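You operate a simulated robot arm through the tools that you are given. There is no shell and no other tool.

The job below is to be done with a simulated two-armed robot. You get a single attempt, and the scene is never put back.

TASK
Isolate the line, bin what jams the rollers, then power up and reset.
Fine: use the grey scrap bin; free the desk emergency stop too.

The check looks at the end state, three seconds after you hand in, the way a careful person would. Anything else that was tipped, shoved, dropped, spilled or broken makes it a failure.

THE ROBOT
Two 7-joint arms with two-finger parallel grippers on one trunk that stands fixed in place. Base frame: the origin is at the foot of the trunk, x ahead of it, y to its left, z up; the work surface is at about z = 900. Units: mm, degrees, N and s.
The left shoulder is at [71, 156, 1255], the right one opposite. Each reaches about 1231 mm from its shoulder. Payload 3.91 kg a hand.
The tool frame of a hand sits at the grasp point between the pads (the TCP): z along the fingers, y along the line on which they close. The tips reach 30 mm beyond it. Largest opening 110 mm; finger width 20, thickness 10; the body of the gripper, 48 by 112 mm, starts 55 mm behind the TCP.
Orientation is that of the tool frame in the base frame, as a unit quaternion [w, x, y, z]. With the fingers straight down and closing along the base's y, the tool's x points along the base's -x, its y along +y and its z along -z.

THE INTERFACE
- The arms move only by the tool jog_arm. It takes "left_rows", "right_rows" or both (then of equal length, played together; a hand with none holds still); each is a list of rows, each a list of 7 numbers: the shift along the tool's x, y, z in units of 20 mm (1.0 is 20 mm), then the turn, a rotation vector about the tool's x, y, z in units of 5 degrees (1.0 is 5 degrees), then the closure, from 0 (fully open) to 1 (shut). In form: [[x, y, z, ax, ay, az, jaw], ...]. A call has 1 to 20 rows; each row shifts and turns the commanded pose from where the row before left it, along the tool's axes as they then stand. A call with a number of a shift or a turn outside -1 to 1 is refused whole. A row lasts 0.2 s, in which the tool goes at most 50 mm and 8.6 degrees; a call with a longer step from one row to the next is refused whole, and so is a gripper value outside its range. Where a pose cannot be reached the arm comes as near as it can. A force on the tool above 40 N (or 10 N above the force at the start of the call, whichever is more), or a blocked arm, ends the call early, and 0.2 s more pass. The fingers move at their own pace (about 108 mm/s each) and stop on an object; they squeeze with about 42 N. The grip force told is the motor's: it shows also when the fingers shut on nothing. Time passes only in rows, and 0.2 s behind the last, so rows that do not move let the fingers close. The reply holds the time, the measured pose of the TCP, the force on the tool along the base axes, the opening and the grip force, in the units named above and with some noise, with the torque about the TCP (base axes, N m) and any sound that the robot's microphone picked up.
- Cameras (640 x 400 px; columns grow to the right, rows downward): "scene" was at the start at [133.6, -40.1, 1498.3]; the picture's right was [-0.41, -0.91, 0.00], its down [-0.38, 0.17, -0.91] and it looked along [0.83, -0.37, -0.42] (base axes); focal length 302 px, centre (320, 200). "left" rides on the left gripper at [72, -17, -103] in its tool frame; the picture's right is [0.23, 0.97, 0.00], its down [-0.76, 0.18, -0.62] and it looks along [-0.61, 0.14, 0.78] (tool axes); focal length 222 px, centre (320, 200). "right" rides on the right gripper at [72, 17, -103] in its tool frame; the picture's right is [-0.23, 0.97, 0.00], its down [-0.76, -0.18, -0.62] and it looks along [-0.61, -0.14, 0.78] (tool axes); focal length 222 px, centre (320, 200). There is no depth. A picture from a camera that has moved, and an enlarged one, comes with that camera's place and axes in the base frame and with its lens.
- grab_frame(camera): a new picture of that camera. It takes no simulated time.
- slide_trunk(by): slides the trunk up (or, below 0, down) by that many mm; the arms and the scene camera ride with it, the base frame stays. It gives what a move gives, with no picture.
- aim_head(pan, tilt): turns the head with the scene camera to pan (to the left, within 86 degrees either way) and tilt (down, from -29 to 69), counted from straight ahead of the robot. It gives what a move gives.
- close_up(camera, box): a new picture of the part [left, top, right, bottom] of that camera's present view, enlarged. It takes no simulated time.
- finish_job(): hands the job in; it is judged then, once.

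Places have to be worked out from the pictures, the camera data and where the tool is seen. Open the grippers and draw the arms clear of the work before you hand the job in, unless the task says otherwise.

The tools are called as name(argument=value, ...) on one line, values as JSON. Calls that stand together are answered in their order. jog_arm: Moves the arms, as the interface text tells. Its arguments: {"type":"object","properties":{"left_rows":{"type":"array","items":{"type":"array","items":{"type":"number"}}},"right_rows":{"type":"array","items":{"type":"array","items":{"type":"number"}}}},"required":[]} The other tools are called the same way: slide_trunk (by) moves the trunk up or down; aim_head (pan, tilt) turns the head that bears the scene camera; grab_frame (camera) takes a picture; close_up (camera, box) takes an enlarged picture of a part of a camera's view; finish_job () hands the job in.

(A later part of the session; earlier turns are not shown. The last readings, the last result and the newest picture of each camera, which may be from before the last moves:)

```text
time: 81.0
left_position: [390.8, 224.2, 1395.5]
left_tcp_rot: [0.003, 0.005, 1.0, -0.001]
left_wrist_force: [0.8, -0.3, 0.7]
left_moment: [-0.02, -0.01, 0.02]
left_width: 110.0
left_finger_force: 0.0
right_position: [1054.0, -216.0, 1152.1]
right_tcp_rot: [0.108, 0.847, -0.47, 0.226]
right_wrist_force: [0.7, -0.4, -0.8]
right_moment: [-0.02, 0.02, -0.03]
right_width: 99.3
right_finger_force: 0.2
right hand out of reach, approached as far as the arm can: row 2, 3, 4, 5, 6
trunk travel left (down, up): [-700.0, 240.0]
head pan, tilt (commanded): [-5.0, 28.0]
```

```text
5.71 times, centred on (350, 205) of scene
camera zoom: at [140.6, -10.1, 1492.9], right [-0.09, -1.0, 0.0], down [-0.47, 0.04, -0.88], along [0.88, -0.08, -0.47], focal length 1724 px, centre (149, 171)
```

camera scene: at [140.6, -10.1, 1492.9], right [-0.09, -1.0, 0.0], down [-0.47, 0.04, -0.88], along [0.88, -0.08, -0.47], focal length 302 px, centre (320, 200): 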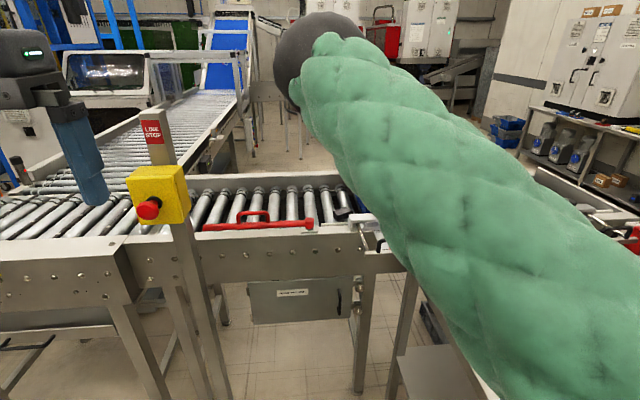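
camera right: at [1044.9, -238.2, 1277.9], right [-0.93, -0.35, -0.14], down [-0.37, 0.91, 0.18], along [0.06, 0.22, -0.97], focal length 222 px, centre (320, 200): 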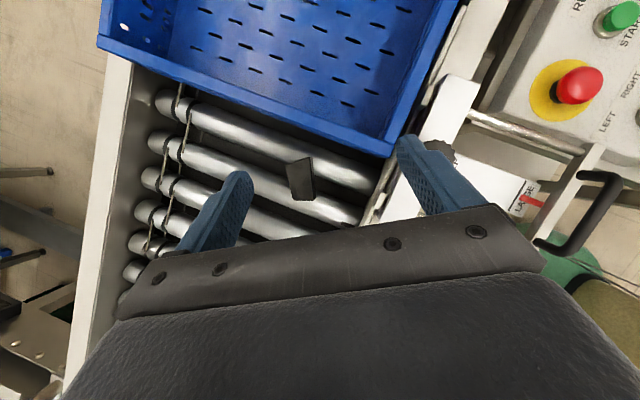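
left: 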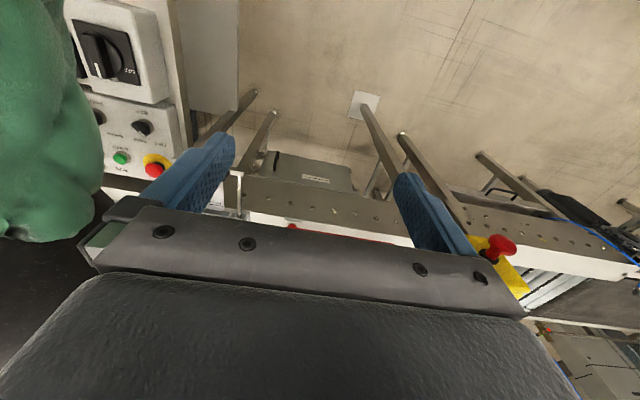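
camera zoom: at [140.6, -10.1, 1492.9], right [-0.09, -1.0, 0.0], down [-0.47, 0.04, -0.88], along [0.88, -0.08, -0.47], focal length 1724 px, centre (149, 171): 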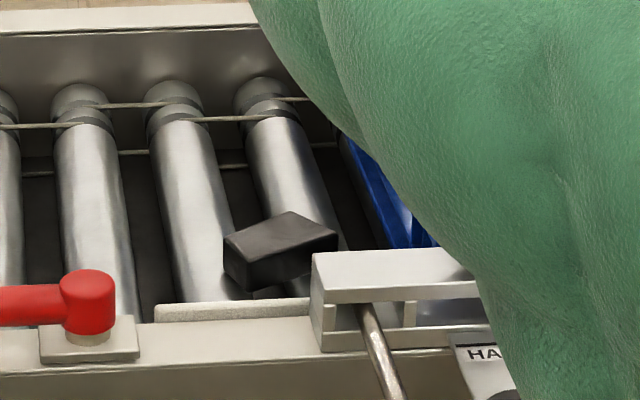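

From above, the block is a slightly wedge-shaped piece centred at (1108, -175), long axis about -62°. I tweak the yaw 4° and go to a pre-grasp 70 mm back along the fingers.

jog_arm(right_rows=[[-0.75, -0.38, 0.72, 0, 0, 0.4, 0.1], [-0.75, -0.38, 0.72, 0, 0, 0.4, 0.1], [-0.75, -0.38, 0.72, 0, 0, 0, 0.1], [-0.75, -0.38, 0.72, 0, 0, 0, 0.1], [-0.75, -0.38, 0.72, 0, 0, 0, 0.1], [-0.75, -0.38, 0.72, 0, 0, 0, 0.1], [-0.75, -0.38, 0.72, 0, 0, 0, 0.1], [-0.75, -0.38, 0.72, 0, 0, 0, 0.1]])

grab_frame(camera="right")

grab_frame(camera="scene")

```text
time: 82.8
left_position: [390.8, 224.7, 1396.1]
left_tcp_rot: [0.002, 0.005, 1.0, -0.002]
left_wrist_force: [-0.6, 0.4, 0.2]
left_moment: [-0.02, 0.03, 0.0]
left_width: 110.1
left_finger_force: 0.3
right_position: [1096.1, -142.1, 996.1]
right_tcp_rot: [0.1, 0.83, -0.498, 0.23]
right_wrist_force: [0.1, -0.6, -0.5]
right_moment: [0.02, 0.03, -0.01]
right_width: 99.0
right_finger_force: 0.1
right hand out of reach, approached as far as the arm can: row 2
trunk travel left (down, up): [-700.0, 240.0]
head pan, tilt (commanded): [-5.0, 28.0]
```

```text
taken
camera right: at [1080.1, -165.5, 1121.0], right [-0.94, -0.29, -0.17], down [-0.32, 0.93, 0.19], along [0.1, 0.23, -0.97], focal length 222 px, centre (320, 200)
```

right: 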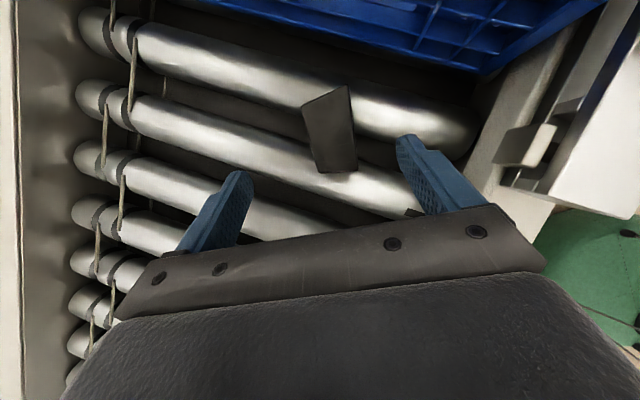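

```text
taken
camera scene: at [141.1, -10.1, 1492.9], right [-0.09, -1.0, 0.0], down [-0.47, 0.04, -0.88], along [0.88, -0.08, -0.47], focal length 302 px, centre (320, 200)
```

scene: 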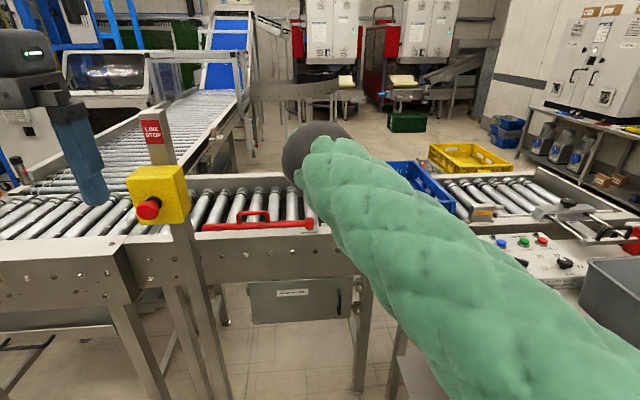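

The hand reached (1096, -142, 996) with the block between and below the fingers. I enlarge to correct the final approach.

close_up(camera="right", box=[220, 60, 460, 220])

```text
2.50 times, centred on (340, 140) of right
camera zoom: at [1080.1, -165.5, 1121.0], right [-0.94, -0.29, -0.17], down [-0.32, 0.93, 0.19], along [0.1, 0.23, -0.97], focal length 555 px, centre (270, 350)
```

zoom: 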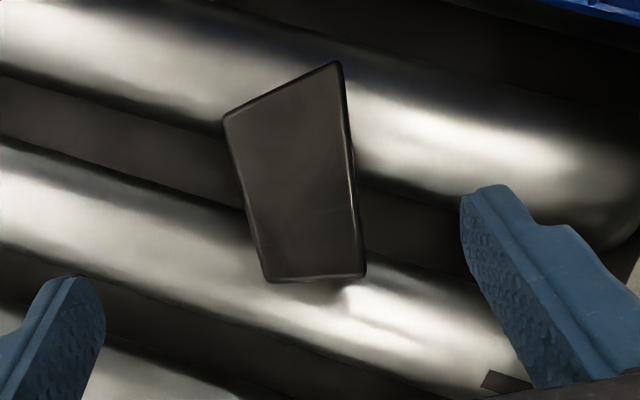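

Both views agree on the block: centre (1108, -175), top 922. I narrow the fingers to about 75 mm, centre laterally, and descend along the finger axis to grip height.

jog_arm(right_rows=[[-0.48, 0.52, 0.3, 0, 0, 0, 0.32], [0, 0, 0.7, 0, 0, 0, 0.32], [0, 0, 0.7, 0, 0, 0, 0.32], [0, 0, 0.7, 0, 0, 0, 0.32]])

close_up(camera="right", box=[200, 60, 440, 220])

grab_frame(camera="right")

```text
time: 83.8
left_position: [389.9, 224.2, 1395.8]
left_tcp_rot: [0.002, 0.003, 1.0, -0.002]
left_wrist_force: [0.3, -0.3, -0.7]
left_moment: [0.0, 0.01, 0.0]
left_width: 110.3
left_finger_force: 0.1
right_position: [1101.6, -158.2, 948.8]
right_tcp_rot: [0.101, 0.829, -0.499, 0.23]
right_wrist_force: [-1.0, -0.1, 0.4]
right_moment: [0.02, 0.01, 0.03]
right_width: 74.7
right_finger_force: 0.1
right hand out of reach, approached as far as the arm can: row 1
trunk travel left (down, up): [-700.0, 240.0]
head pan, tilt (commanded): [-5.0, 28.0]
```

```text
2.50 times, centred on (320, 140) of right
camera zoom: at [1085.7, -181.9, 1073.3], right [-0.94, -0.29, -0.17], down [-0.32, 0.93, 0.19], along [0.1, 0.23, -0.97], focal length 555 px, centre (320, 350)
```

zoom: 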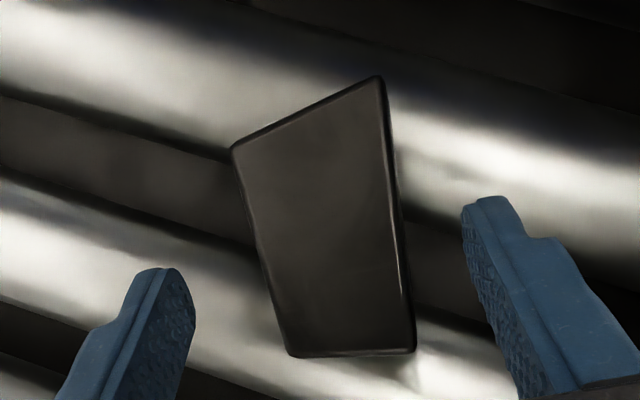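

```text
taken
camera right: at [1085.7, -181.9, 1073.3], right [-0.94, -0.29, -0.17], down [-0.32, 0.93, 0.19], along [0.1, 0.23, -0.97], focal length 222 px, centre (320, 200)
```

right: 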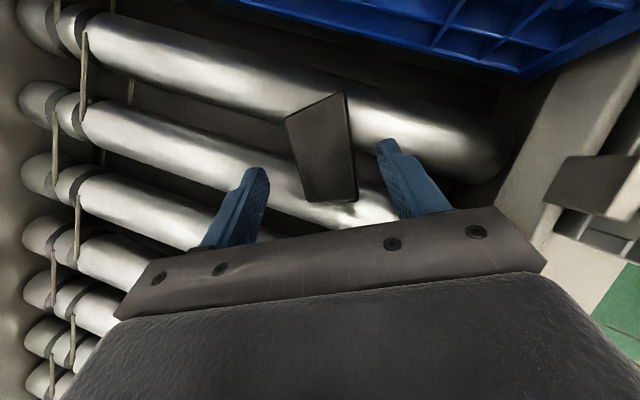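

The fingers straddle the block. I make the last 16 mm move and then close.

jog_arm(right_rows=[[-0.04, 0.1, 0.4, 0, 0, 0, 0.32], [-0.04, 0.1, 0.4, 0, 0, 0, 0.32], [0, 0, 0, 0, 0, 0, 0.32]])

close_up(camera="right", box=[200, 60, 440, 220])

```text
time: 84.6
left_position: [390.0, 224.0, 1397.6]
left_tcp_rot: [0.004, 0.004, 1.0, -0.002]
left_wrist_force: [0.1, 0.6, -0.2]
left_moment: [0.02, 0.0, -0.03]
left_width: 110.0
left_finger_force: 0.0
right_position: [1101.1, -166.0, 935.6]
right_tcp_rot: [0.1, 0.829, -0.5, 0.23]
right_wrist_force: [0.1, -0.1, 0.7]
right_moment: [-0.05, 0.03, 0.04]
right_width: 74.9
right_finger_force: 0.0
trunk travel left (down, up): [-700.0, 240.0]
head pan, tilt (commanded): [-5.0, 28.0]
```

```text
2.50 times, centred on (320, 140) of right
camera zoom: at [1084.9, -189.1, 1059.8], right [-0.94, -0.29, -0.17], down [-0.32, 0.93, 0.19], along [0.1, 0.23, -0.97], focal length 555 px, centre (320, 350)
```

zoom: 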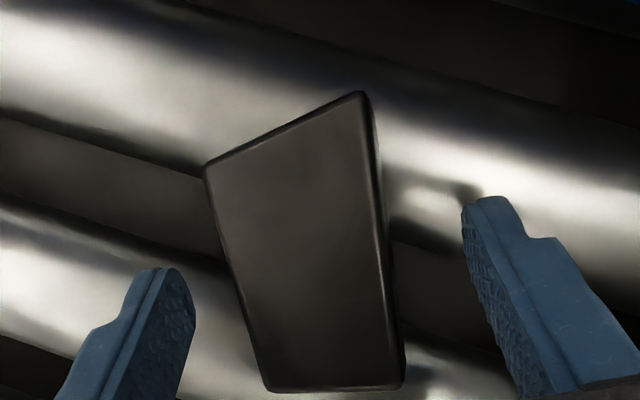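

The hand is clear of contact; I shift 4 mm toward the far side to centre and close the fingers.

jog_arm(right_rows=[[0, -0.2, 0, 0, 0, 0, 0.32], [0, 0, 0, 0, 0, 0, 0.45], [0, 0, 0, 0, 0, 0, 0.6], [0, 0, 0, 0, 0, 0, 0.75], [0, 0, 0, 0, 0, 0, 0.9], [0, 0, 0, 0, 0, 0, 1], [0, 0, 0, 0, 0, 0, 1]])

close_up(camera="right", box=[200, 60, 440, 220])

```text
time: 86.2
left_position: [389.2, 224.6, 1395.5]
left_tcp_rot: [0.004, 0.005, 1.0, -0.002]
left_wrist_force: [0.1, 0.0, -0.5]
left_moment: [0.02, -0.03, -0.03]
left_width: 109.9
left_finger_force: 0.0
right_position: [1104.9, -163.8, 935.7]
right_tcp_rot: [0.099, 0.83, -0.499, 0.23]
right_wrist_force: [-0.4, -0.1, 3.0]
right_moment: [-0.09, -0.03, 0.04]
right_width: 39.4
right_finger_force: 42.0
trunk travel left (down, up): [-700.0, 240.0]
head pan, tilt (commanded): [-5.0, 28.0]
```

```text
2.50 times, centred on (320, 140) of right
camera zoom: at [1088.5, -187.5, 1060.0], right [-0.94, -0.29, -0.17], down [-0.32, 0.93, 0.19], along [0.1, 0.23, -0.97], focal length 555 px, centre (320, 350)
```

zoom: 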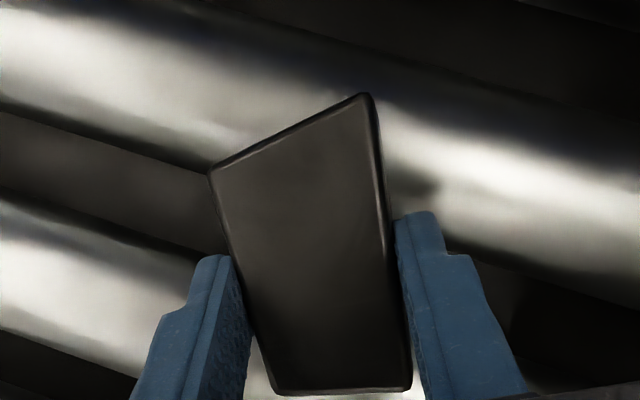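

The block is held (39.4 mm, 42 N). I lift it slowly straight up by 40 mm and check.

jog_arm(right_rows=[[0.24, -0.03, -0.44, 0, 0, 0, 1], [0.24, -0.03, -0.44, 0, 0, 0, 1], [0.24, -0.03, -0.44, 0, 0, 0, 1], [0.24, -0.03, -0.44, 0, 0, 0, 1]])

grab_frame(camera="right")

```text
time: 87.2
left_position: [388.6, 223.9, 1396.3]
left_tcp_rot: [0.004, 0.004, 1.0, -0.002]
left_wrist_force: [-0.4, 0.1, -0.3]
left_moment: [-0.01, 0.0, 0.0]
left_width: 110.3
left_finger_force: 0.0
right_position: [1103.7, -164.5, 975.4]
right_tcp_rot: [0.1, 0.829, -0.5, 0.23]
right_wrist_force: [-0.1, 0.1, 0.1]
right_moment: [-0.04, 0.02, -0.04]
right_width: 39.5
right_finger_force: 42.2
trunk travel left (down, up): [-700.0, 240.0]
head pan, tilt (commanded): [-5.0, 28.0]
```

```text
taken
camera right: at [1088.2, -187.6, 1100.6], right [-0.94, -0.29, -0.17], down [-0.32, 0.93, 0.19], along [0.1, 0.23, -0.97], focal length 222 px, centre (320, 200)
```

right: 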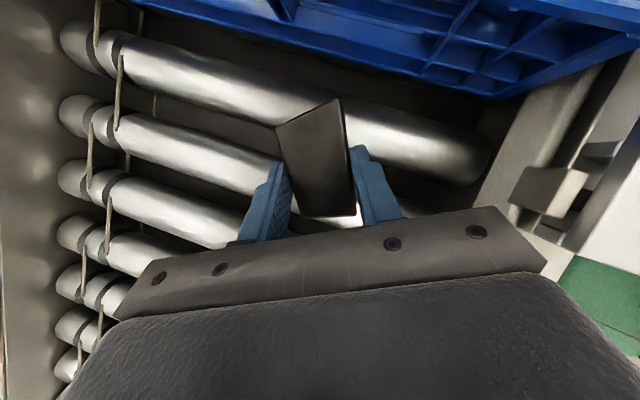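

The block came free. I lift it another 200 mm clear of everything, then bring the hand back to vertical.

jog_arm(right_rows=[[0.48, -0.06, -0.87, 0, 0, 0, 1], [0.48, -0.06, -0.87, 0, 0, 0, 1], [0.48, -0.06, -0.87, 0, 0, 0, 1], [0.48, -0.06, -0.87, 0, 0, 0, 1], [0.48, -0.06, -0.87, 0, 0, 0, 1], [0.48, -0.06, -0.87, 0, 0, 0, 1], [0.48, -0.06, -0.87, 0, 0, 0, 1], [0.48, -0.06, -0.87, 0, 0, 0, 1], [0.48, -0.06, -0.87, 0, 0, 0, 1], [0.48, -0.06, -0.87, 0, 0, 0, 1], [0.48, -0.06, -0.87, 0, 0, 0, 1]])

grab_frame(camera="right")

grab_frame(camera="scene")

```text
time: 89.6
left_position: [388.8, 223.6, 1396.4]
left_tcp_rot: [0.003, 0.004, 1.0, -0.002]
left_wrist_force: [0.2, 0.9, -0.3]
left_moment: [-0.01, -0.01, -0.05]
left_width: 109.8
left_finger_force: 0.1
right_position: [1102.2, -164.2, 1194.7]
right_tcp_rot: [0.099, 0.829, -0.5, 0.23]
right_wrist_force: [0.7, -0.4, 0.5]
right_moment: [-0.01, -0.02, -0.03]
right_width: 39.3
right_finger_force: 41.6
trunk travel left (down, up): [-700.0, 240.0]
head pan, tilt (commanded): [-5.0, 28.0]
```

```text
taken
camera right: at [1087.3, -188.2, 1319.4], right [-0.94, -0.29, -0.17], down [-0.32, 0.93, 0.19], along [0.1, 0.23, -0.97], focal length 222 px, centre (320, 200)
```

right: 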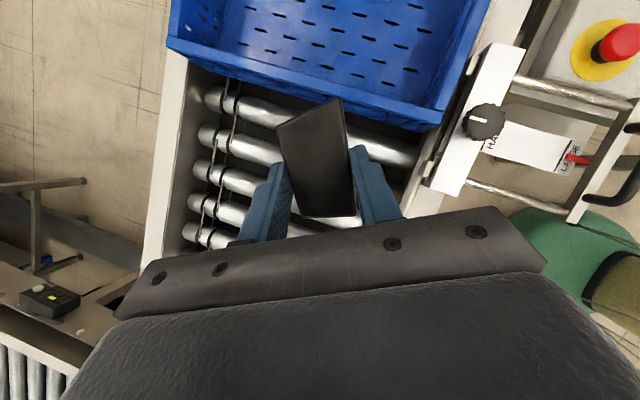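

```text
taken
camera scene: at [139.7, -10.1, 1493.0], right [-0.09, -1.0, 0.0], down [-0.47, 0.04, -0.88], along [0.88, -0.08, -0.47], focal length 302 px, centre (320, 200)
```

scene: 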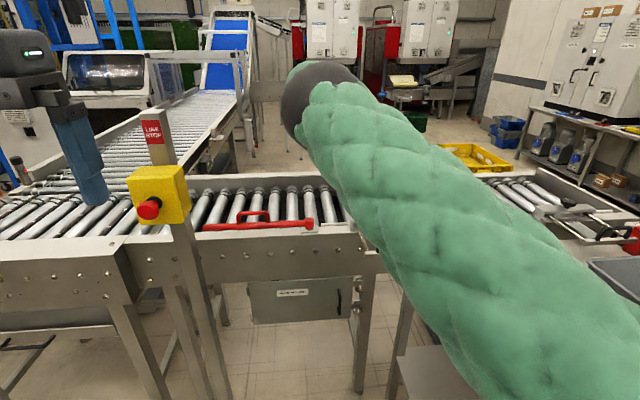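

The rollers look clear. I untilt the hand and carry the block back and right toward the bin at height ~1195.

jog_arm(right_rows=[[0, 0, 0, 0, -1, 0, 1], [0, 0, 0, 0, -1, 0, 1], [0, 0, 0, 0, -1, 0, 1], [0, 0, 0, 0, -1, 0, 1], [0, 0, 0, 0, -1, 0, 1], [0, 0, 0, 0, -0.75, 0, 1]])

jog_arm(right_rows=[[0.355, 0.92, 0, 0, 0, 0, 1], [0.355, 0.92, 0, 0, 0, 0, 1], [0.355, 0.92, 0, 0, 0, 0, 1], [0.355, 0.92, 0, 0, 0, 0, 1], [0.355, 0.92, 0, 0, 0, 0, 1], [0.355, 0.92, 0, 0, 0, 0, 1], [0.355, 0.92, 0, 0, 0, 0, 1], [0.355, 0.92, 0, 0, 0, 0, 1], [0.355, 0.92, 0, 0, 0, 0, 1], [0.355, 0.92, 0, 0, 0, 0, 1], [0.355, 0.92, 0, 0, 0, 0, 1], [0.355, 0.92, 0, 0, 0, 0, 1], [0.355, 0.92, 0, 0, 0, 0, 1], [0.355, 0.92, 0, 0, 0, 0, 1], [0.355, 0.92, 0, 0, 0, 0, 1]])

grab_frame(camera="right")

aim_head(pan=-40, tilt=35)

grab_frame(camera="scene")

```text
time: 91.0
left_position: [389.6, 224.6, 1395.3]
left_tcp_rot: [0.002, 0.004, 1.0, -0.002]
left_wrist_force: [-0.1, -0.7, -0.2]
left_moment: [0.02, 0.0, 0.02]
left_width: 110.0
left_finger_force: 0.0
right_position: [1103.9, -164.9, 1193.3]
right_tcp_rot: [-0.027, 0.86, -0.508, 0.016]
right_wrist_force: [0.4, 0.6, -0.8]
right_moment: [0.04, -0.01, -0.01]
right_width: 39.0
right_finger_force: 41.9
trunk travel left (down, up): [-700.0, 240.0]
head pan, tilt (commanded): [-5.0, 28.0]
```

```text
time: 94.2
left_position: [389.4, 223.8, 1397.0]
left_tcp_rot: [0.004, 0.004, 1.0, -0.002]
left_wrist_force: [-0.3, 0.4, 0.0]
left_moment: [-0.01, 0.02, -0.01]
left_width: 109.9
left_finger_force: 0.1
right_position: [913.4, -391.9, 1175.4]
right_tcp_rot: [-0.027, 0.861, -0.508, 0.017]
right_wrist_force: [0.4, 0.2, -0.3]
right_moment: [0.01, -0.02, -0.01]
right_width: 39.1
right_finger_force: 42.0
trunk travel left (down, up): [-700.0, 240.0]
head pan, tilt (commanded): [-5.0, 28.0]
```

```text
taken
camera right: at [927.0, -466.1, 1279.3], right [-0.96, -0.27, -0.06], down [-0.25, 0.73, 0.63], along [-0.12, 0.62, -0.77], focal length 222 px, centre (320, 200)
```

right: 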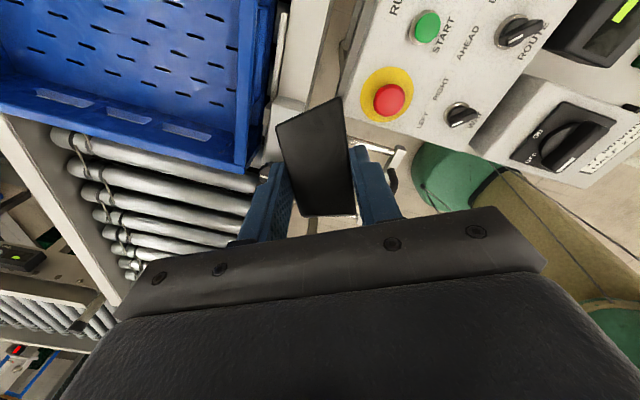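

```text
time: 95.2
left_position: [389.6, 224.1, 1395.4]
left_tcp_rot: [0.004, 0.004, 1.0, -0.001]
left_wrist_force: [-0.2, 0.4, -0.1]
left_moment: [0.01, -0.03, 0.0]
left_width: 110.3
left_finger_force: 0.2
right_position: [912.4, -391.6, 1176.4]
right_tcp_rot: [-0.027, 0.861, -0.508, 0.017]
right_wrist_force: [0.6, 0.5, 0.0]
right_moment: [0.02, -0.01, 0.01]
right_width: 39.1
right_finger_force: 41.9
trunk travel left (down, up): [-700.0, 240.0]
head pan, tilt (commanded): [-40.0, 35.0]
```

```text
taken
camera scene: at [116.8, -58.9, 1482.0], right [-0.64, -0.77, 0.0], down [-0.44, 0.37, -0.82], along [0.63, -0.53, -0.57], focal length 302 px, centre (320, 200)
```

scene: 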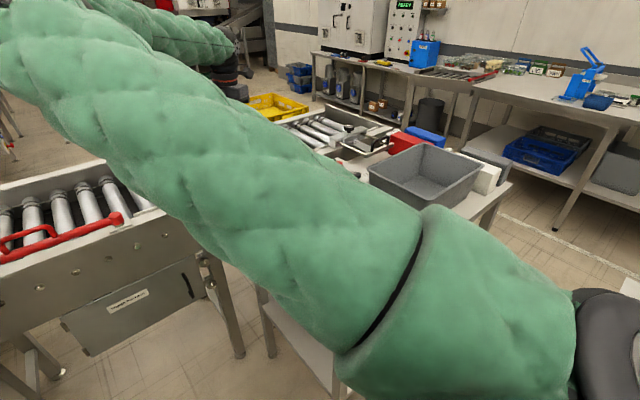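

The bin is in view on the right. I continue toward it in two stretches at about z 1190.

jog_arm(right_rows=[[0.393, 0.963, -0.08, 0, 0, 0, 1], [0.393, 0.963, -0.08, 0, 0, 0, 1], [0.393, 0.963, -0.08, 0, 0, 0, 1], [0.393, 0.963, -0.08, 0, 0, 0, 1], [0.393, 0.963, -0.08, 0, 0, 0, 1], [0.393, 0.963, -0.08, 0, 0, 0, 1], [0.393, 0.963, -0.08, 0, 0, 0, 1], [0.393, 0.963, -0.08, 0, 0, 0, 1], [0.393, 0.963, -0.08, 0, 0, 0, 1], [0.393, 0.963, -0.08, 0, 0, 0, 1], [0.393, 0.963, -0.08, 0, 0, 0, 1], [0.393, 0.963, -0.08, 0, 0, 0, 1], [0.393, 0.963, -0.08, 0, 0, 0, 1], [0.393, 0.963, -0.08, 0, 0, 0, 1]])

grab_frame(camera="right")

grab_frame(camera="scene")

```text
time: 98.2
left_position: [390.0, 223.3, 1395.9]
left_tcp_rot: [0.003, 0.003, 1.0, -0.002]
left_wrist_force: [0.2, 0.0, -0.1]
left_moment: [0.01, -0.03, 0.02]
left_width: 110.2
left_finger_force: 0.1
right_position: [729.0, -618.0, 1183.3]
right_tcp_rot: [-0.027, 0.861, -0.508, 0.017]
right_wrist_force: [0.8, 0.5, 0.3]
right_moment: [-0.01, -0.03, -0.02]
right_width: 39.1
right_finger_force: 42.6
trunk travel left (down, up): [-700.0, 240.0]
head pan, tilt (commanded): [-40.0, 35.0]
```

```text
taken
camera right: at [743.3, -692.3, 1285.5], right [-0.96, -0.27, -0.06], down [-0.25, 0.73, 0.63], along [-0.12, 0.62, -0.77], focal length 222 px, centre (320, 200)
```

right: 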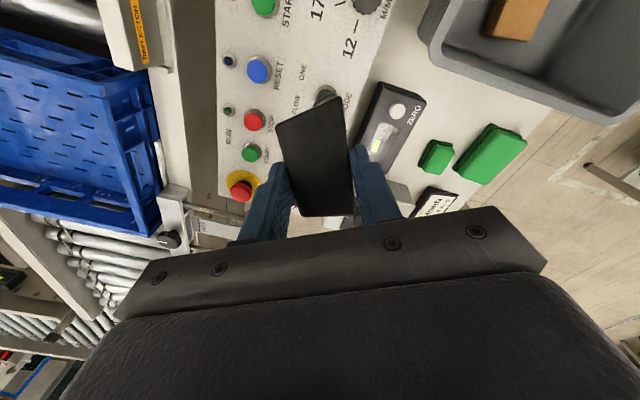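

```text
taken
camera scene: at [116.7, -59.8, 1482.0], right [-0.64, -0.77, 0.0], down [-0.44, 0.37, -0.82], along [0.63, -0.53, -0.57], focal length 302 px, centre (320, 200)
```

scene: 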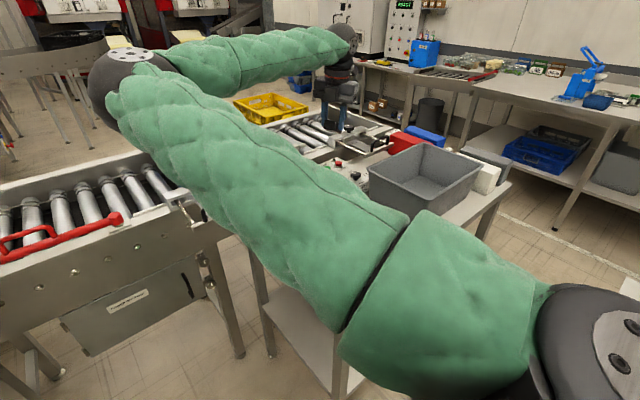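

The block is still held firmly. The bin centre works out to about (544, -852); I continue over it.

jog_arm(right_rows=[[0.393, 0.963, -0.08, 0, 0, 0, 1], [0.393, 0.963, -0.08, 0, 0, 0, 1], [0.393, 0.963, -0.08, 0, 0, 0, 1], [0.393, 0.963, -0.08, 0, 0, 0, 1], [0.393, 0.963, -0.08, 0, 0, 0, 1], [0.393, 0.963, -0.08, 0, 0, 0, 1], [0.393, 0.963, -0.08, 0, 0, 0, 1], [0.393, 0.963, -0.08, 0, 0, 0, 1], [0.393, 0.963, -0.08, 0, 0, 0, 1], [0.393, 0.963, -0.08, 0, 0, 0, 1], [0.393, 0.963, -0.08, 0, 0, 0, 1], [0.393, 0.963, -0.08, 0, 0, 0, 1], [0.393, 0.963, -0.08, 0, 0, 0, 1]])

grab_frame(camera="right")

grab_frame(camera="scene")

```text
time: 101.0
left_position: [388.9, 223.3, 1396.4]
left_tcp_rot: [0.004, 0.003, 1.0, -0.002]
left_wrist_force: [-0.3, -0.1, 0.5]
left_moment: [0.01, 0.01, -0.01]
left_width: 110.0
left_finger_force: 0.1
right_position: [558.5, -830.5, 1187.2]
right_tcp_rot: [-0.027, 0.861, -0.508, 0.017]
right_wrist_force: [0.8, 0.4, -0.6]
right_moment: [0.0, 0.0, 0.01]
right_width: 39.0
right_finger_force: 42.0
trunk travel left (down, up): [-700.0, 240.0]
head pan, tilt (commanded): [-40.0, 35.0]
```

```text
taken
camera right: at [571.9, -905.1, 1289.8], right [-0.96, -0.27, -0.06], down [-0.25, 0.73, 0.63], along [-0.13, 0.62, -0.77], focal length 222 px, centre (320, 200)
```

right: 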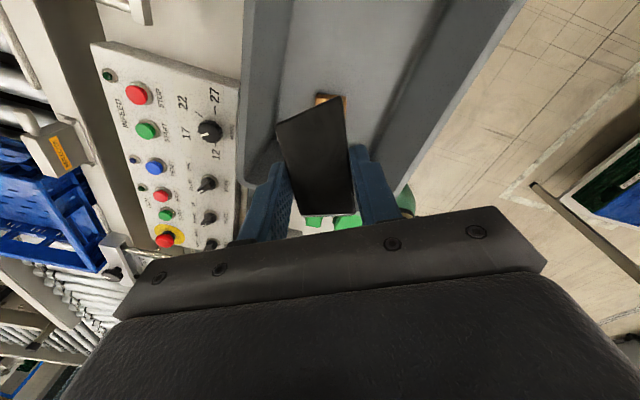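

```text
taken
camera scene: at [116.3, -60.0, 1482.0], right [-0.64, -0.77, 0.0], down [-0.44, 0.37, -0.82], along [0.63, -0.53, -0.57], focal length 302 px, centre (320, 200)
```

scene: 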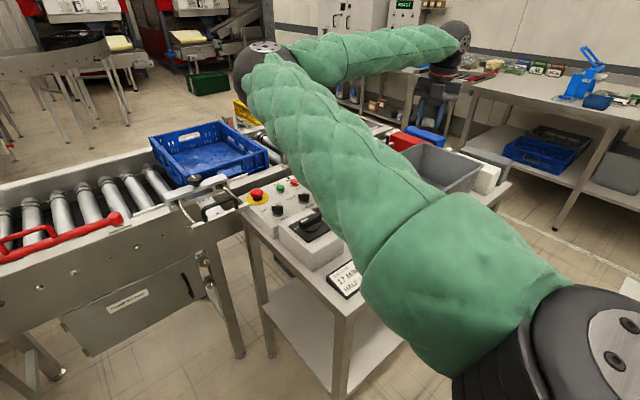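

Directly below is the bin floor near the tan scrap. I shift about 60 mm to the right (-y), away from it, and lower into the bin.

jog_arm(right_rows=[[0.76, 0.9, 0, 0, 0, 0, 1], [0.76, 0.9, 0, 0, 0, 0, 1], [0.76, 0.9, 0, 0, 0, 0, 1]])

grab_frame(camera="right")

```text
time: 101.8
left_position: [389.0, 223.2, 1397.7]
left_tcp_rot: [0.004, 0.004, 1.0, -0.001]
left_wrist_force: [-0.4, -0.3, -0.5]
left_moment: [0.0, -0.03, 0.04]
left_width: 109.9
left_finger_force: 0.0
right_position: [533.0, -897.3, 1184.3]
right_tcp_rot: [-0.027, 0.861, -0.508, 0.017]
right_wrist_force: [0.2, 0.2, -0.5]
right_moment: [-0.02, 0.01, -0.01]
right_width: 38.8
right_finger_force: 42.3
trunk travel left (down, up): [-700.0, 240.0]
head pan, tilt (commanded): [-40.0, 35.0]
```

```text
taken
camera right: at [547.8, -970.5, 1287.1], right [-0.96, -0.27, -0.06], down [-0.25, 0.73, 0.63], along [-0.13, 0.62, -0.77], focal length 222 px, centre (320, 200)
```

right: 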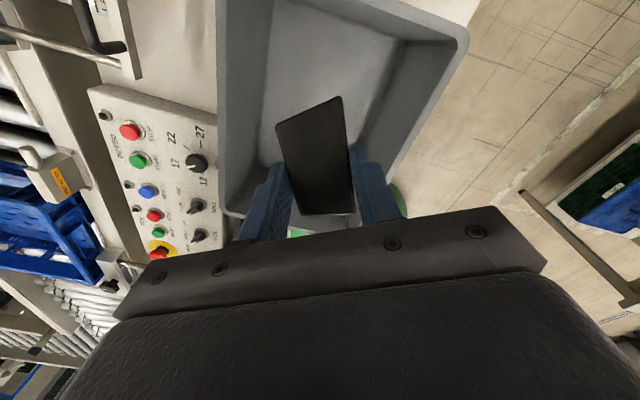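

The drop point is well within the bin floor. I lower the hand about 200 mm.

jog_arm(right_rows=[[0, 0, 1, 0, 0, 0, 1], [0, 0, 1, 0, 0, 0, 1], [0, 0, 1, 0, 0, 0, 1], [0, 0, 1, 0, 0, 0, 1], [0, 0, 1, 0, 0, 0, 1], [0, 0, 1, 0, 0, 0, 1], [0, 0, 1, 0, 0, 0, 1], [0, 0, 0.8, 0, 0, 0, 1]])

grab_frame(camera="right")

grab_frame(camera="scene")

```text
time: 103.6
left_position: [389.2, 223.1, 1396.4]
left_tcp_rot: [0.003, 0.004, 1.0, -0.002]
left_wrist_force: [0.7, -0.3, 0.3]
left_moment: [0.0, -0.02, -0.05]
left_width: 110.0
left_finger_force: 0.0
right_position: [539.9, -892.0, 1028.3]
right_tcp_rot: [-0.026, 0.86, -0.509, 0.017]
right_wrist_force: [0.9, 0.1, -0.9]
right_moment: [-0.03, -0.01, -0.02]
right_width: 39.1
right_finger_force: 41.9
trunk travel left (down, up): [-700.0, 240.0]
head pan, tilt (commanded): [-40.0, 35.0]
```

```text
taken
camera right: at [554.7, -966.1, 1131.8], right [-0.96, -0.27, -0.06], down [-0.25, 0.73, 0.63], along [-0.13, 0.62, -0.77], focal length 222 px, centre (320, 200)
```

right: 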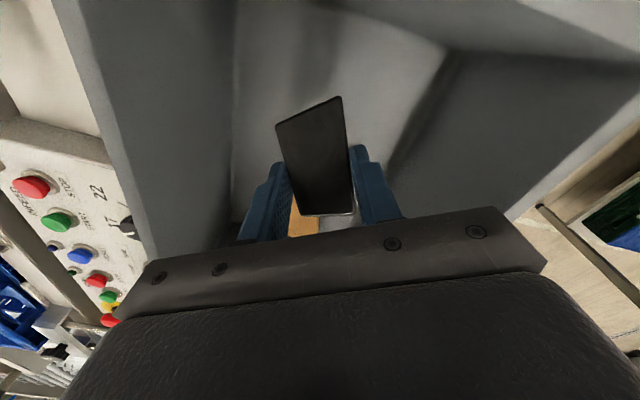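

```text
taken
camera scene: at [116.9, -59.5, 1482.0], right [-0.64, -0.77, 0.0], down [-0.44, 0.37, -0.82], along [0.63, -0.53, -0.57], focal length 302 px, centre (320, 200)
```

scene: 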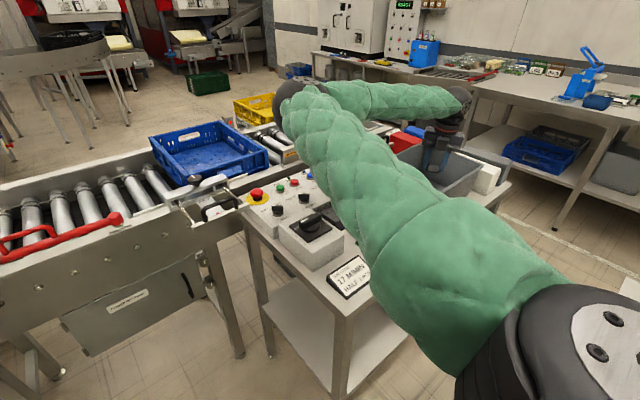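

The block hangs inside the bin, clear of the tan piece and walls. I go down about 45 mm more slowly and watch for contact.

jog_arm(right_rows=[[0, 0, 0.6, 0, 0, 0, 1], [0, 0, 0.6, 0, 0, 0, 1], [0, 0, 0.6, 0, 0, 0, 1], [0, 0, 0.4, 0, 0, 0, 1]])

grab_frame(camera="right")

```text
time: 104.6
left_position: [390.0, 224.2, 1395.8]
left_tcp_rot: [0.004, 0.005, 1.0, -0.002]
left_wrist_force: [-0.7, 1.0, -0.3]
left_moment: [-0.01, 0.03, -0.04]
left_width: 109.8
left_finger_force: 0.1
right_position: [543.2, -889.6, 984.8]
right_tcp_rot: [-0.028, 0.86, -0.509, 0.017]
right_wrist_force: [0.1, -0.1, 0.4]
right_moment: [-0.03, 0.01, 0.0]
right_width: 39.3
right_finger_force: 41.9
trunk travel left (down, up): [-700.0, 240.0]
head pan, tilt (commanded): [-40.0, 35.0]
```

```text
taken
camera right: at [558.5, -964.1, 1087.4], right [-0.96, -0.27, -0.06], down [-0.25, 0.73, 0.63], along [-0.12, 0.62, -0.77], focal length 222 px, centre (320, 200)
```

right: 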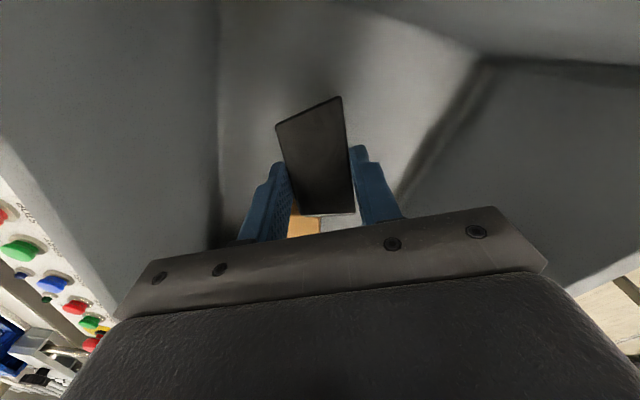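

No contact yet; I lower in small steps up to 24 mm more.

jog_arm(right_rows=[[0, 0, 0.3, 0, 0, 0, 1], [0, 0, 0.3, 0, 0, 0, 1], [0, 0, 0.3, 0, 0, 0, 1], [0, 0, 0.3, 0, 0, 0, 1]])

```text
time: 105.6
left_position: [389.4, 225.4, 1396.4]
left_tcp_rot: [0.003, 0.004, 1.0, -0.002]
left_wrist_force: [0.5, -0.9, -0.6]
left_moment: [0.02, 0.01, 0.01]
left_width: 110.0
left_finger_force: 0.1
right_position: [544.8, -888.3, 961.1]
right_tcp_rot: [-0.026, 0.86, -0.509, 0.017]
right_wrist_force: [0.0, -0.5, 1.2]
right_moment: [-0.08, -0.04, 0.02]
right_width: 39.1
right_finger_force: 41.9
trunk travel left (down, up): [-700.0, 240.0]
head pan, tilt (commanded): [-40.0, 35.0]
```

I'm close to the floor now. I release the block and look.

jog_arm(right_rows=[[0, 0, 0, 0, 0, 0, 0.5], [0, 0, 0, 0, 0, 0, 0.4], [0, 0, 0, 0, 0, 0, 0.4], [0, 0, 0, 0, 0, 0, 0.4]])

grab_frame(camera="right")

```text
time: 106.6
left_position: [389.2, 224.8, 1395.7]
left_tcp_rot: [0.003, 0.005, 1.0, -0.001]
left_wrist_force: [-1.1, 0.4, -0.7]
left_moment: [0.0, -0.02, -0.02]
left_width: 110.0
left_finger_force: 0.2
right_position: [545.7, -889.9, 960.1]
right_tcp_rot: [-0.027, 0.861, -0.508, 0.016]
right_wrist_force: [0.0, -0.6, -0.2]
right_moment: [0.0, -0.02, 0.0]
right_width: 66.0
right_finger_force: 0.2
trunk travel left (down, up): [-700.0, 240.0]
head pan, tilt (commanded): [-40.0, 35.0]
```

```text
taken
camera right: at [559.5, -963.3, 1063.1], right [-0.96, -0.27, -0.06], down [-0.25, 0.73, 0.63], along [-0.12, 0.62, -0.77], focal length 222 px, centre (320, 200)
```

right: 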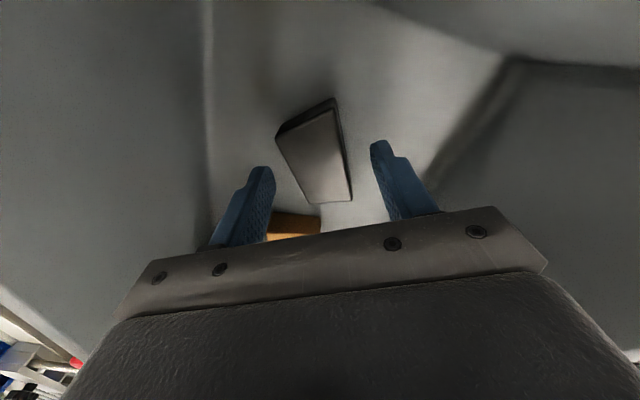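

The block lies on the bin floor next to the tan piece. I lift the hand straight out of the bin and confirm.

jog_arm(right_rows=[[0, 0, -1, 0, 0, 0, 0.4], [0, 0, -1, 0, 0, 0, 0.4], [0, 0, -1, 0, 0, 0, 0.4], [0, 0, -1, 0, 0, 0, 0.4], [0, 0, -1, 0, 0, 0, 0.4], [0, 0, -1, 0, 0, 0, 0.4], [0, 0, -1, 0, 0, 0, 0.4], [0, 0, -1, 0, 0, 0, 0.4], [0, 0, -1, 0, 0, 0, 0.4], [0, 0, -1, 0, 0, 0, 0.4], [0, 0, -1, 0, 0, 0, 0.4]])

grab_frame(camera="right")

aim_head(pan=-10, tilt=30)

grab_frame(camera="scene")

```text
time: 109.0
left_position: [388.7, 223.3, 1397.0]
left_tcp_rot: [0.003, 0.004, 1.0, -0.002]
left_wrist_force: [0.4, 0.2, -0.1]
left_moment: [-0.04, -0.05, 0.0]
left_width: 109.8
left_finger_force: 0.1
right_position: [532.3, -896.4, 1180.5]
right_tcp_rot: [-0.026, 0.861, -0.508, 0.016]
right_wrist_force: [-0.1, 1.1, -0.4]
right_moment: [-0.01, -0.01, -0.01]
right_width: 65.7
right_finger_force: 0.0
trunk travel left (down, up): [-700.0, 240.0]
head pan, tilt (commanded): [-40.0, 35.0]
```

```text
taken
camera right: at [546.3, -971.4, 1283.1], right [-0.96, -0.27, -0.06], down [-0.25, 0.73, 0.63], along [-0.13, 0.62, -0.77], focal length 222 px, centre (320, 200)
```

right: 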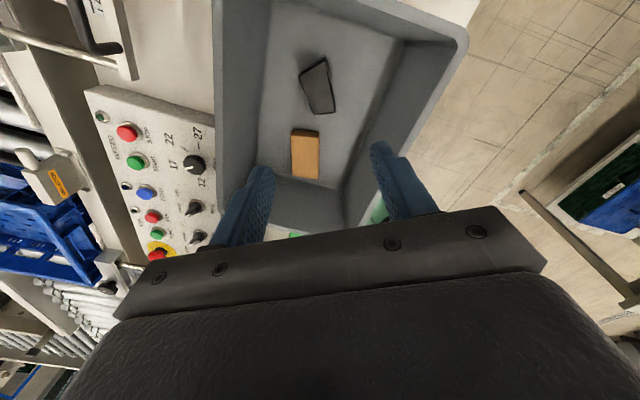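

```text
time: 109.9
left_position: [389.7, 223.5, 1396.8]
left_tcp_rot: [0.003, 0.004, 1.0, -0.002]
left_wrist_force: [0.2, -1.4, 0.4]
left_moment: [0.05, 0.0, 0.01]
left_width: 109.6
left_finger_force: 0.0
right_position: [533.1, -897.0, 1179.9]
right_tcp_rot: [-0.026, 0.86, -0.509, 0.017]
right_wrist_force: [-1.0, -0.3, 0.1]
right_moment: [0.01, 0.0, -0.03]
right_width: 65.9
right_finger_force: 0.0
trunk travel left (down, up): [-700.0, 240.0]
head pan, tilt (commanded): [-10.0, 30.0]
```

```text
taken
camera scene: at [138.1, -18.3, 1489.8], right [-0.17, -0.98, 0.0], down [-0.49, 0.09, -0.87], along [0.85, -0.15, -0.5], focal length 302 px, centre (320, 200)
```

scene: 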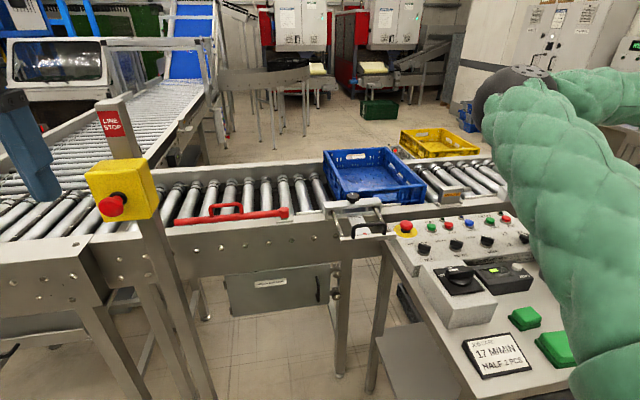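

The block is in the grey bin. With this open view I check the rollers for anything left, and the e-stops and isolator.

close_up(camera="scene", box=[160, 150, 400, 260])

close_up(camera="scene", box=[380, 200, 560, 320])

close_up(camera="scene", box=[60, 80, 200, 240])

close_up(camera="scene", box=[390, 140, 520, 240])

```text
2.67 times, centred on (280, 205) of scene
camera zoom: at [138.1, -18.3, 1489.8], right [-0.17, -0.98, 0.0], down [-0.49, 0.09, -0.87], along [0.85, -0.15, -0.5], focal length 805 px, centre (427, 187)
```

zoom: 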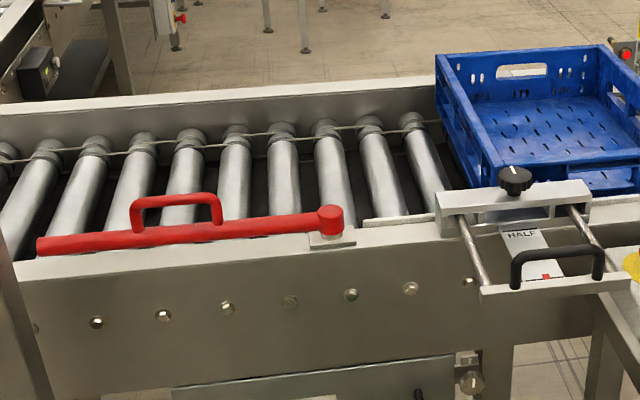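

```text
3.33 times, centred on (470, 260) of scene
camera zoom: at [138.1, -18.3, 1489.8], right [-0.17, -0.98, 0.0], down [-0.49, 0.09, -0.87], along [0.85, -0.15, -0.5], focal length 1006 px, centre (-180, 0)
```

zoom: 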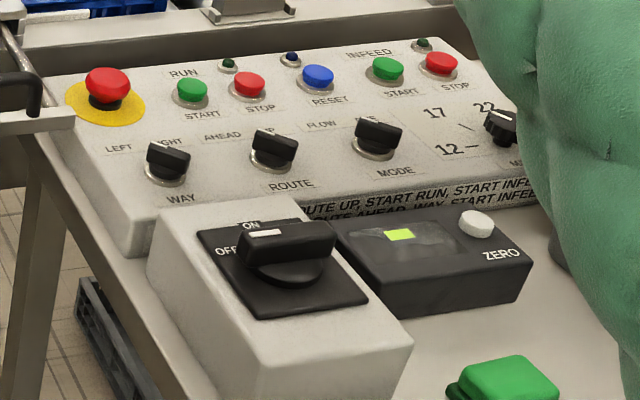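

```text
2.50 times, centred on (130, 160) of scene
camera zoom: at [138.1, -18.3, 1489.8], right [-0.17, -0.98, 0.0], down [-0.49, 0.09, -0.87], along [0.85, -0.15, -0.5], focal length 754 px, centre (795, 300)
```

zoom: 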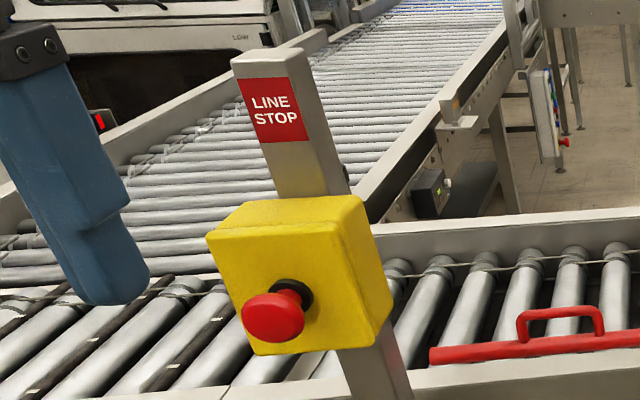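

```text
4.00 times, centred on (455, 190) of scene
camera zoom: at [138.1, -18.3, 1489.8], right [-0.17, -0.98, 0.0], down [-0.49, 0.09, -0.87], along [0.85, -0.15, -0.5], focal length 1207 px, centre (-220, 240)
```

zoom: 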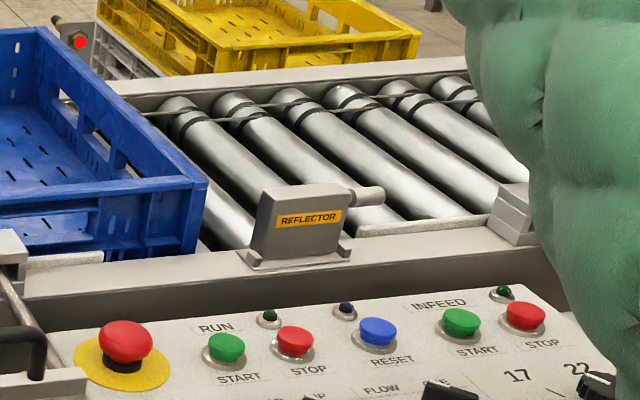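

Rollers are clear, the isolator is OFF and the lamps are dark. The desk e-stop is at about (836, -405, top 965); I bring the hand back over it and inspect its head for twist arrows.

jog_arm(right_rows=[[-0.547, -0.968, 0, -0.73, 0, 0, 0.4], [-0.547, -0.968, 0, 0, 0, 0, 0.4], [-0.547, -0.968, 0, 0, 0, 0, 0.4], [-0.547, -0.968, 0, 0, 0, 0, 0.4], [-0.547, -0.968, 0, 0, 0, 0, 0.4], [-0.547, -0.968, 0, 0, 0, 0, 0.4], [-0.547, -0.968, 0, 0, 0, 0, 0.4], [-0.547, -0.968, 0, 0, 0, 0, 0.4], [-0.547, -0.968, 0, 0, 0, 0, 0.4], [-0.547, -0.968, 0, 0, 0, 0, 0.4], [-0.547, -0.968, 0, 0, 0, 0, 0.4], [-0.547, -0.968, 0, 0, 0, 0, 0.4], [-0.547, -0.968, 0, 0, 0, 0, 0.4]])

jog_arm(right_rows=[[-0.547, -0.968, 0.2, 0, 0, 0, 0.4], [-0.547, -0.968, 0.2, 0, 0, 0, 0.4], [-0.547, -0.968, 0.2, 0, 0, 0, 0.4], [-0.547, -0.968, 0.2, 0, 0, 0, 0.4], [-0.547, -0.968, 0.2, 0, 0, 0, 0.4], [-0.547, -0.968, 0.2, 0, 0, 0, 0.4], [-0.547, -0.968, 0.2, 0, 0, 0, 0.4], [-0.547, -0.968, 0.2, 0, 0, 0, 0.4], [-0.547, -0.968, 0.2, 0, 0, 0, 0.4], [-0.547, -0.968, 0.2, 0, 0, 0, 0.4], [-0.547, -0.968, 0.2, 0, 0, 0, 0.4], [-0.547, -0.968, 0.2, 0, 0, 0, 0.4], [-0.547, -0.968, 0.2, 0, 0, 0, 0.4]])

grab_frame(camera="right")

grab_frame(camera="scene")

```text
time: 112.7
left_position: [388.9, 224.5, 1397.4]
left_tcp_rot: [0.003, 0.005, 1.0, -0.002]
left_wrist_force: [-0.3, 0.0, 0.2]
left_moment: [-0.01, -0.01, -0.02]
left_width: 110.2
left_finger_force: 0.0
right_position: [685.8, -649.1, 1181.1]
right_tcp_rot: [0.001, 0.861, -0.509, 0.001]
right_wrist_force: [0.0, 0.4, -1.4]
right_moment: [0.0, -0.02, -0.04]
right_width: 66.1
right_finger_force: 0.2
trunk travel left (down, up): [-700.0, 240.0]
head pan, tilt (commanded): [-10.0, 30.0]
```

```text
time: 115.5
left_position: [389.5, 224.2, 1396.5]
left_tcp_rot: [0.003, 0.004, 1.0, -0.002]
left_wrist_force: [-0.5, -0.1, -0.8]
left_moment: [0.02, -0.01, 0.02]
left_width: 109.9
left_finger_force: 0.1
right_position: [845.4, -413.8, 1127.9]
right_tcp_rot: [0.001, 0.861, -0.509, 0.001]
right_wrist_force: [-0.1, -0.9, 0.0]
right_moment: [-0.02, 0.01, 0.0]
right_width: 66.2
right_finger_force: 0.1
right hand out of reach, approached as far as the arm can: row 12, 13
trunk travel left (down, up): [-700.0, 240.0]
head pan, tilt (commanded): [-10.0, 30.0]
```

```text
taken
camera right: at [865.4, -484.6, 1231.0], right [-0.96, -0.27, 0.0], down [-0.21, 0.75, 0.62], along [-0.17, 0.6, -0.78], focal length 222 px, centre (320, 200)
```

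right: 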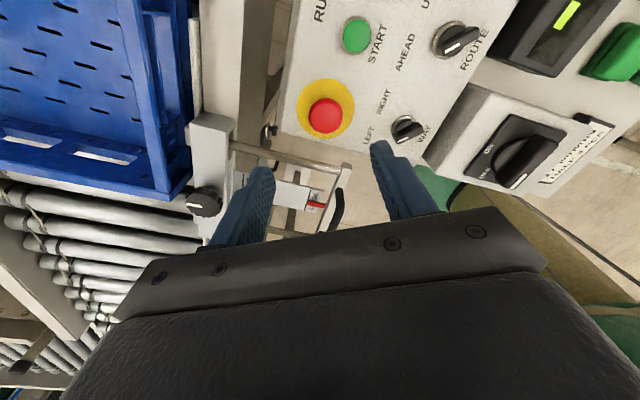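

```text
taken
camera scene: at [138.9, -17.9, 1489.7], right [-0.17, -0.98, 0.0], down [-0.49, 0.09, -0.87], along [0.85, -0.15, -0.5], focal length 302 px, centre (320, 200)
```

scene: 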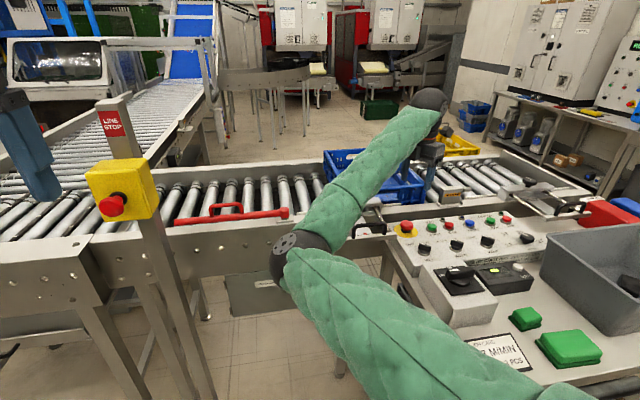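

The elbow has sunk low again, so I'll repeat the earlier trick: raise the trunk 200 mm, return the hand to zero yaw at (714, -532, 1349), and pitch it forward and back to put the elbow up.

slide_trunk(by=200)

jog_arm(right_rows=[[0.05, 0.9, 0, 0, 0, 0, 0.4], [0.05, 0.9, 0, 0, 0, 0, 0.4], [0.05, 0.9, 0, 0, 0, 0, 0.4], [0.05, 0.9, 0, 0, 0, 0, 0.4], [0.05, 0.9, 0, 0, 0, 0, 0.4], [0.1, 0.9, 0, 0, 0, 0, 0.4], [0.1, 0.9, 0, 0, 0, 0, 0.4], [0.5, 0.9, 0, 0, 0, 0, 0.4], [0.8, 0.8, 0, 0, 0, 0, 0.4]])

grab_frame(camera="scene")

```text
time: 117.7
left_position: [390.7, 224.8, 1596.2]
left_tcp_rot: [0.004, 0.005, 1.0, -0.001]
left_wrist_force: [0.3, 0.3, -0.5]
left_moment: [-0.02, 0.03, -0.03]
left_width: 109.9
left_finger_force: 0.1
right_position: [845.2, -413.7, 1327.2]
right_tcp_rot: [0.001, 0.861, -0.509, 0.001]
right_wrist_force: [0.5, 0.4, -0.3]
right_moment: [-0.01, 0.04, 0.02]
right_width: 66.1
right_finger_force: 0.0
trunk travel left (down, up): [-900.0, 40.0]
head pan, tilt (commanded): [-10.0, 30.0]
```

```text
time: 119.7
left_position: [389.8, 222.5, 1597.3]
left_tcp_rot: [0.003, 0.003, 1.0, -0.001]
left_wrist_force: [-0.7, -0.2, -0.4]
left_moment: [0.02, 0.0, 0.03]
left_width: 109.8
left_finger_force: 0.0
right_position: [722.4, -521.3, 1326.9]
right_tcp_rot: [0.0, 0.861, -0.508, 0.002]
right_wrist_force: [0.3, -0.2, 0.1]
right_moment: [-0.01, 0.02, 0.0]
right_width: 65.8
right_finger_force: 0.1
trunk travel left (down, up): [-900.0, 40.0]
head pan, tilt (commanded): [-10.0, 30.0]
```

```text
taken
camera scene: at [138.5, -19.3, 1689.8], right [-0.17, -0.98, 0.0], down [-0.49, 0.09, -0.87], along [0.85, -0.15, -0.5], focal length 302 px, centre (320, 200)
```

scene: 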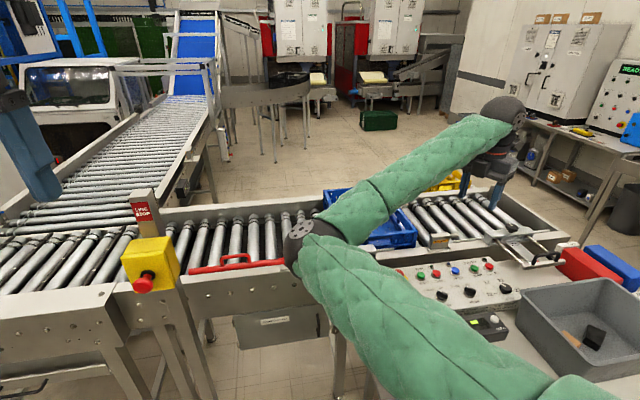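

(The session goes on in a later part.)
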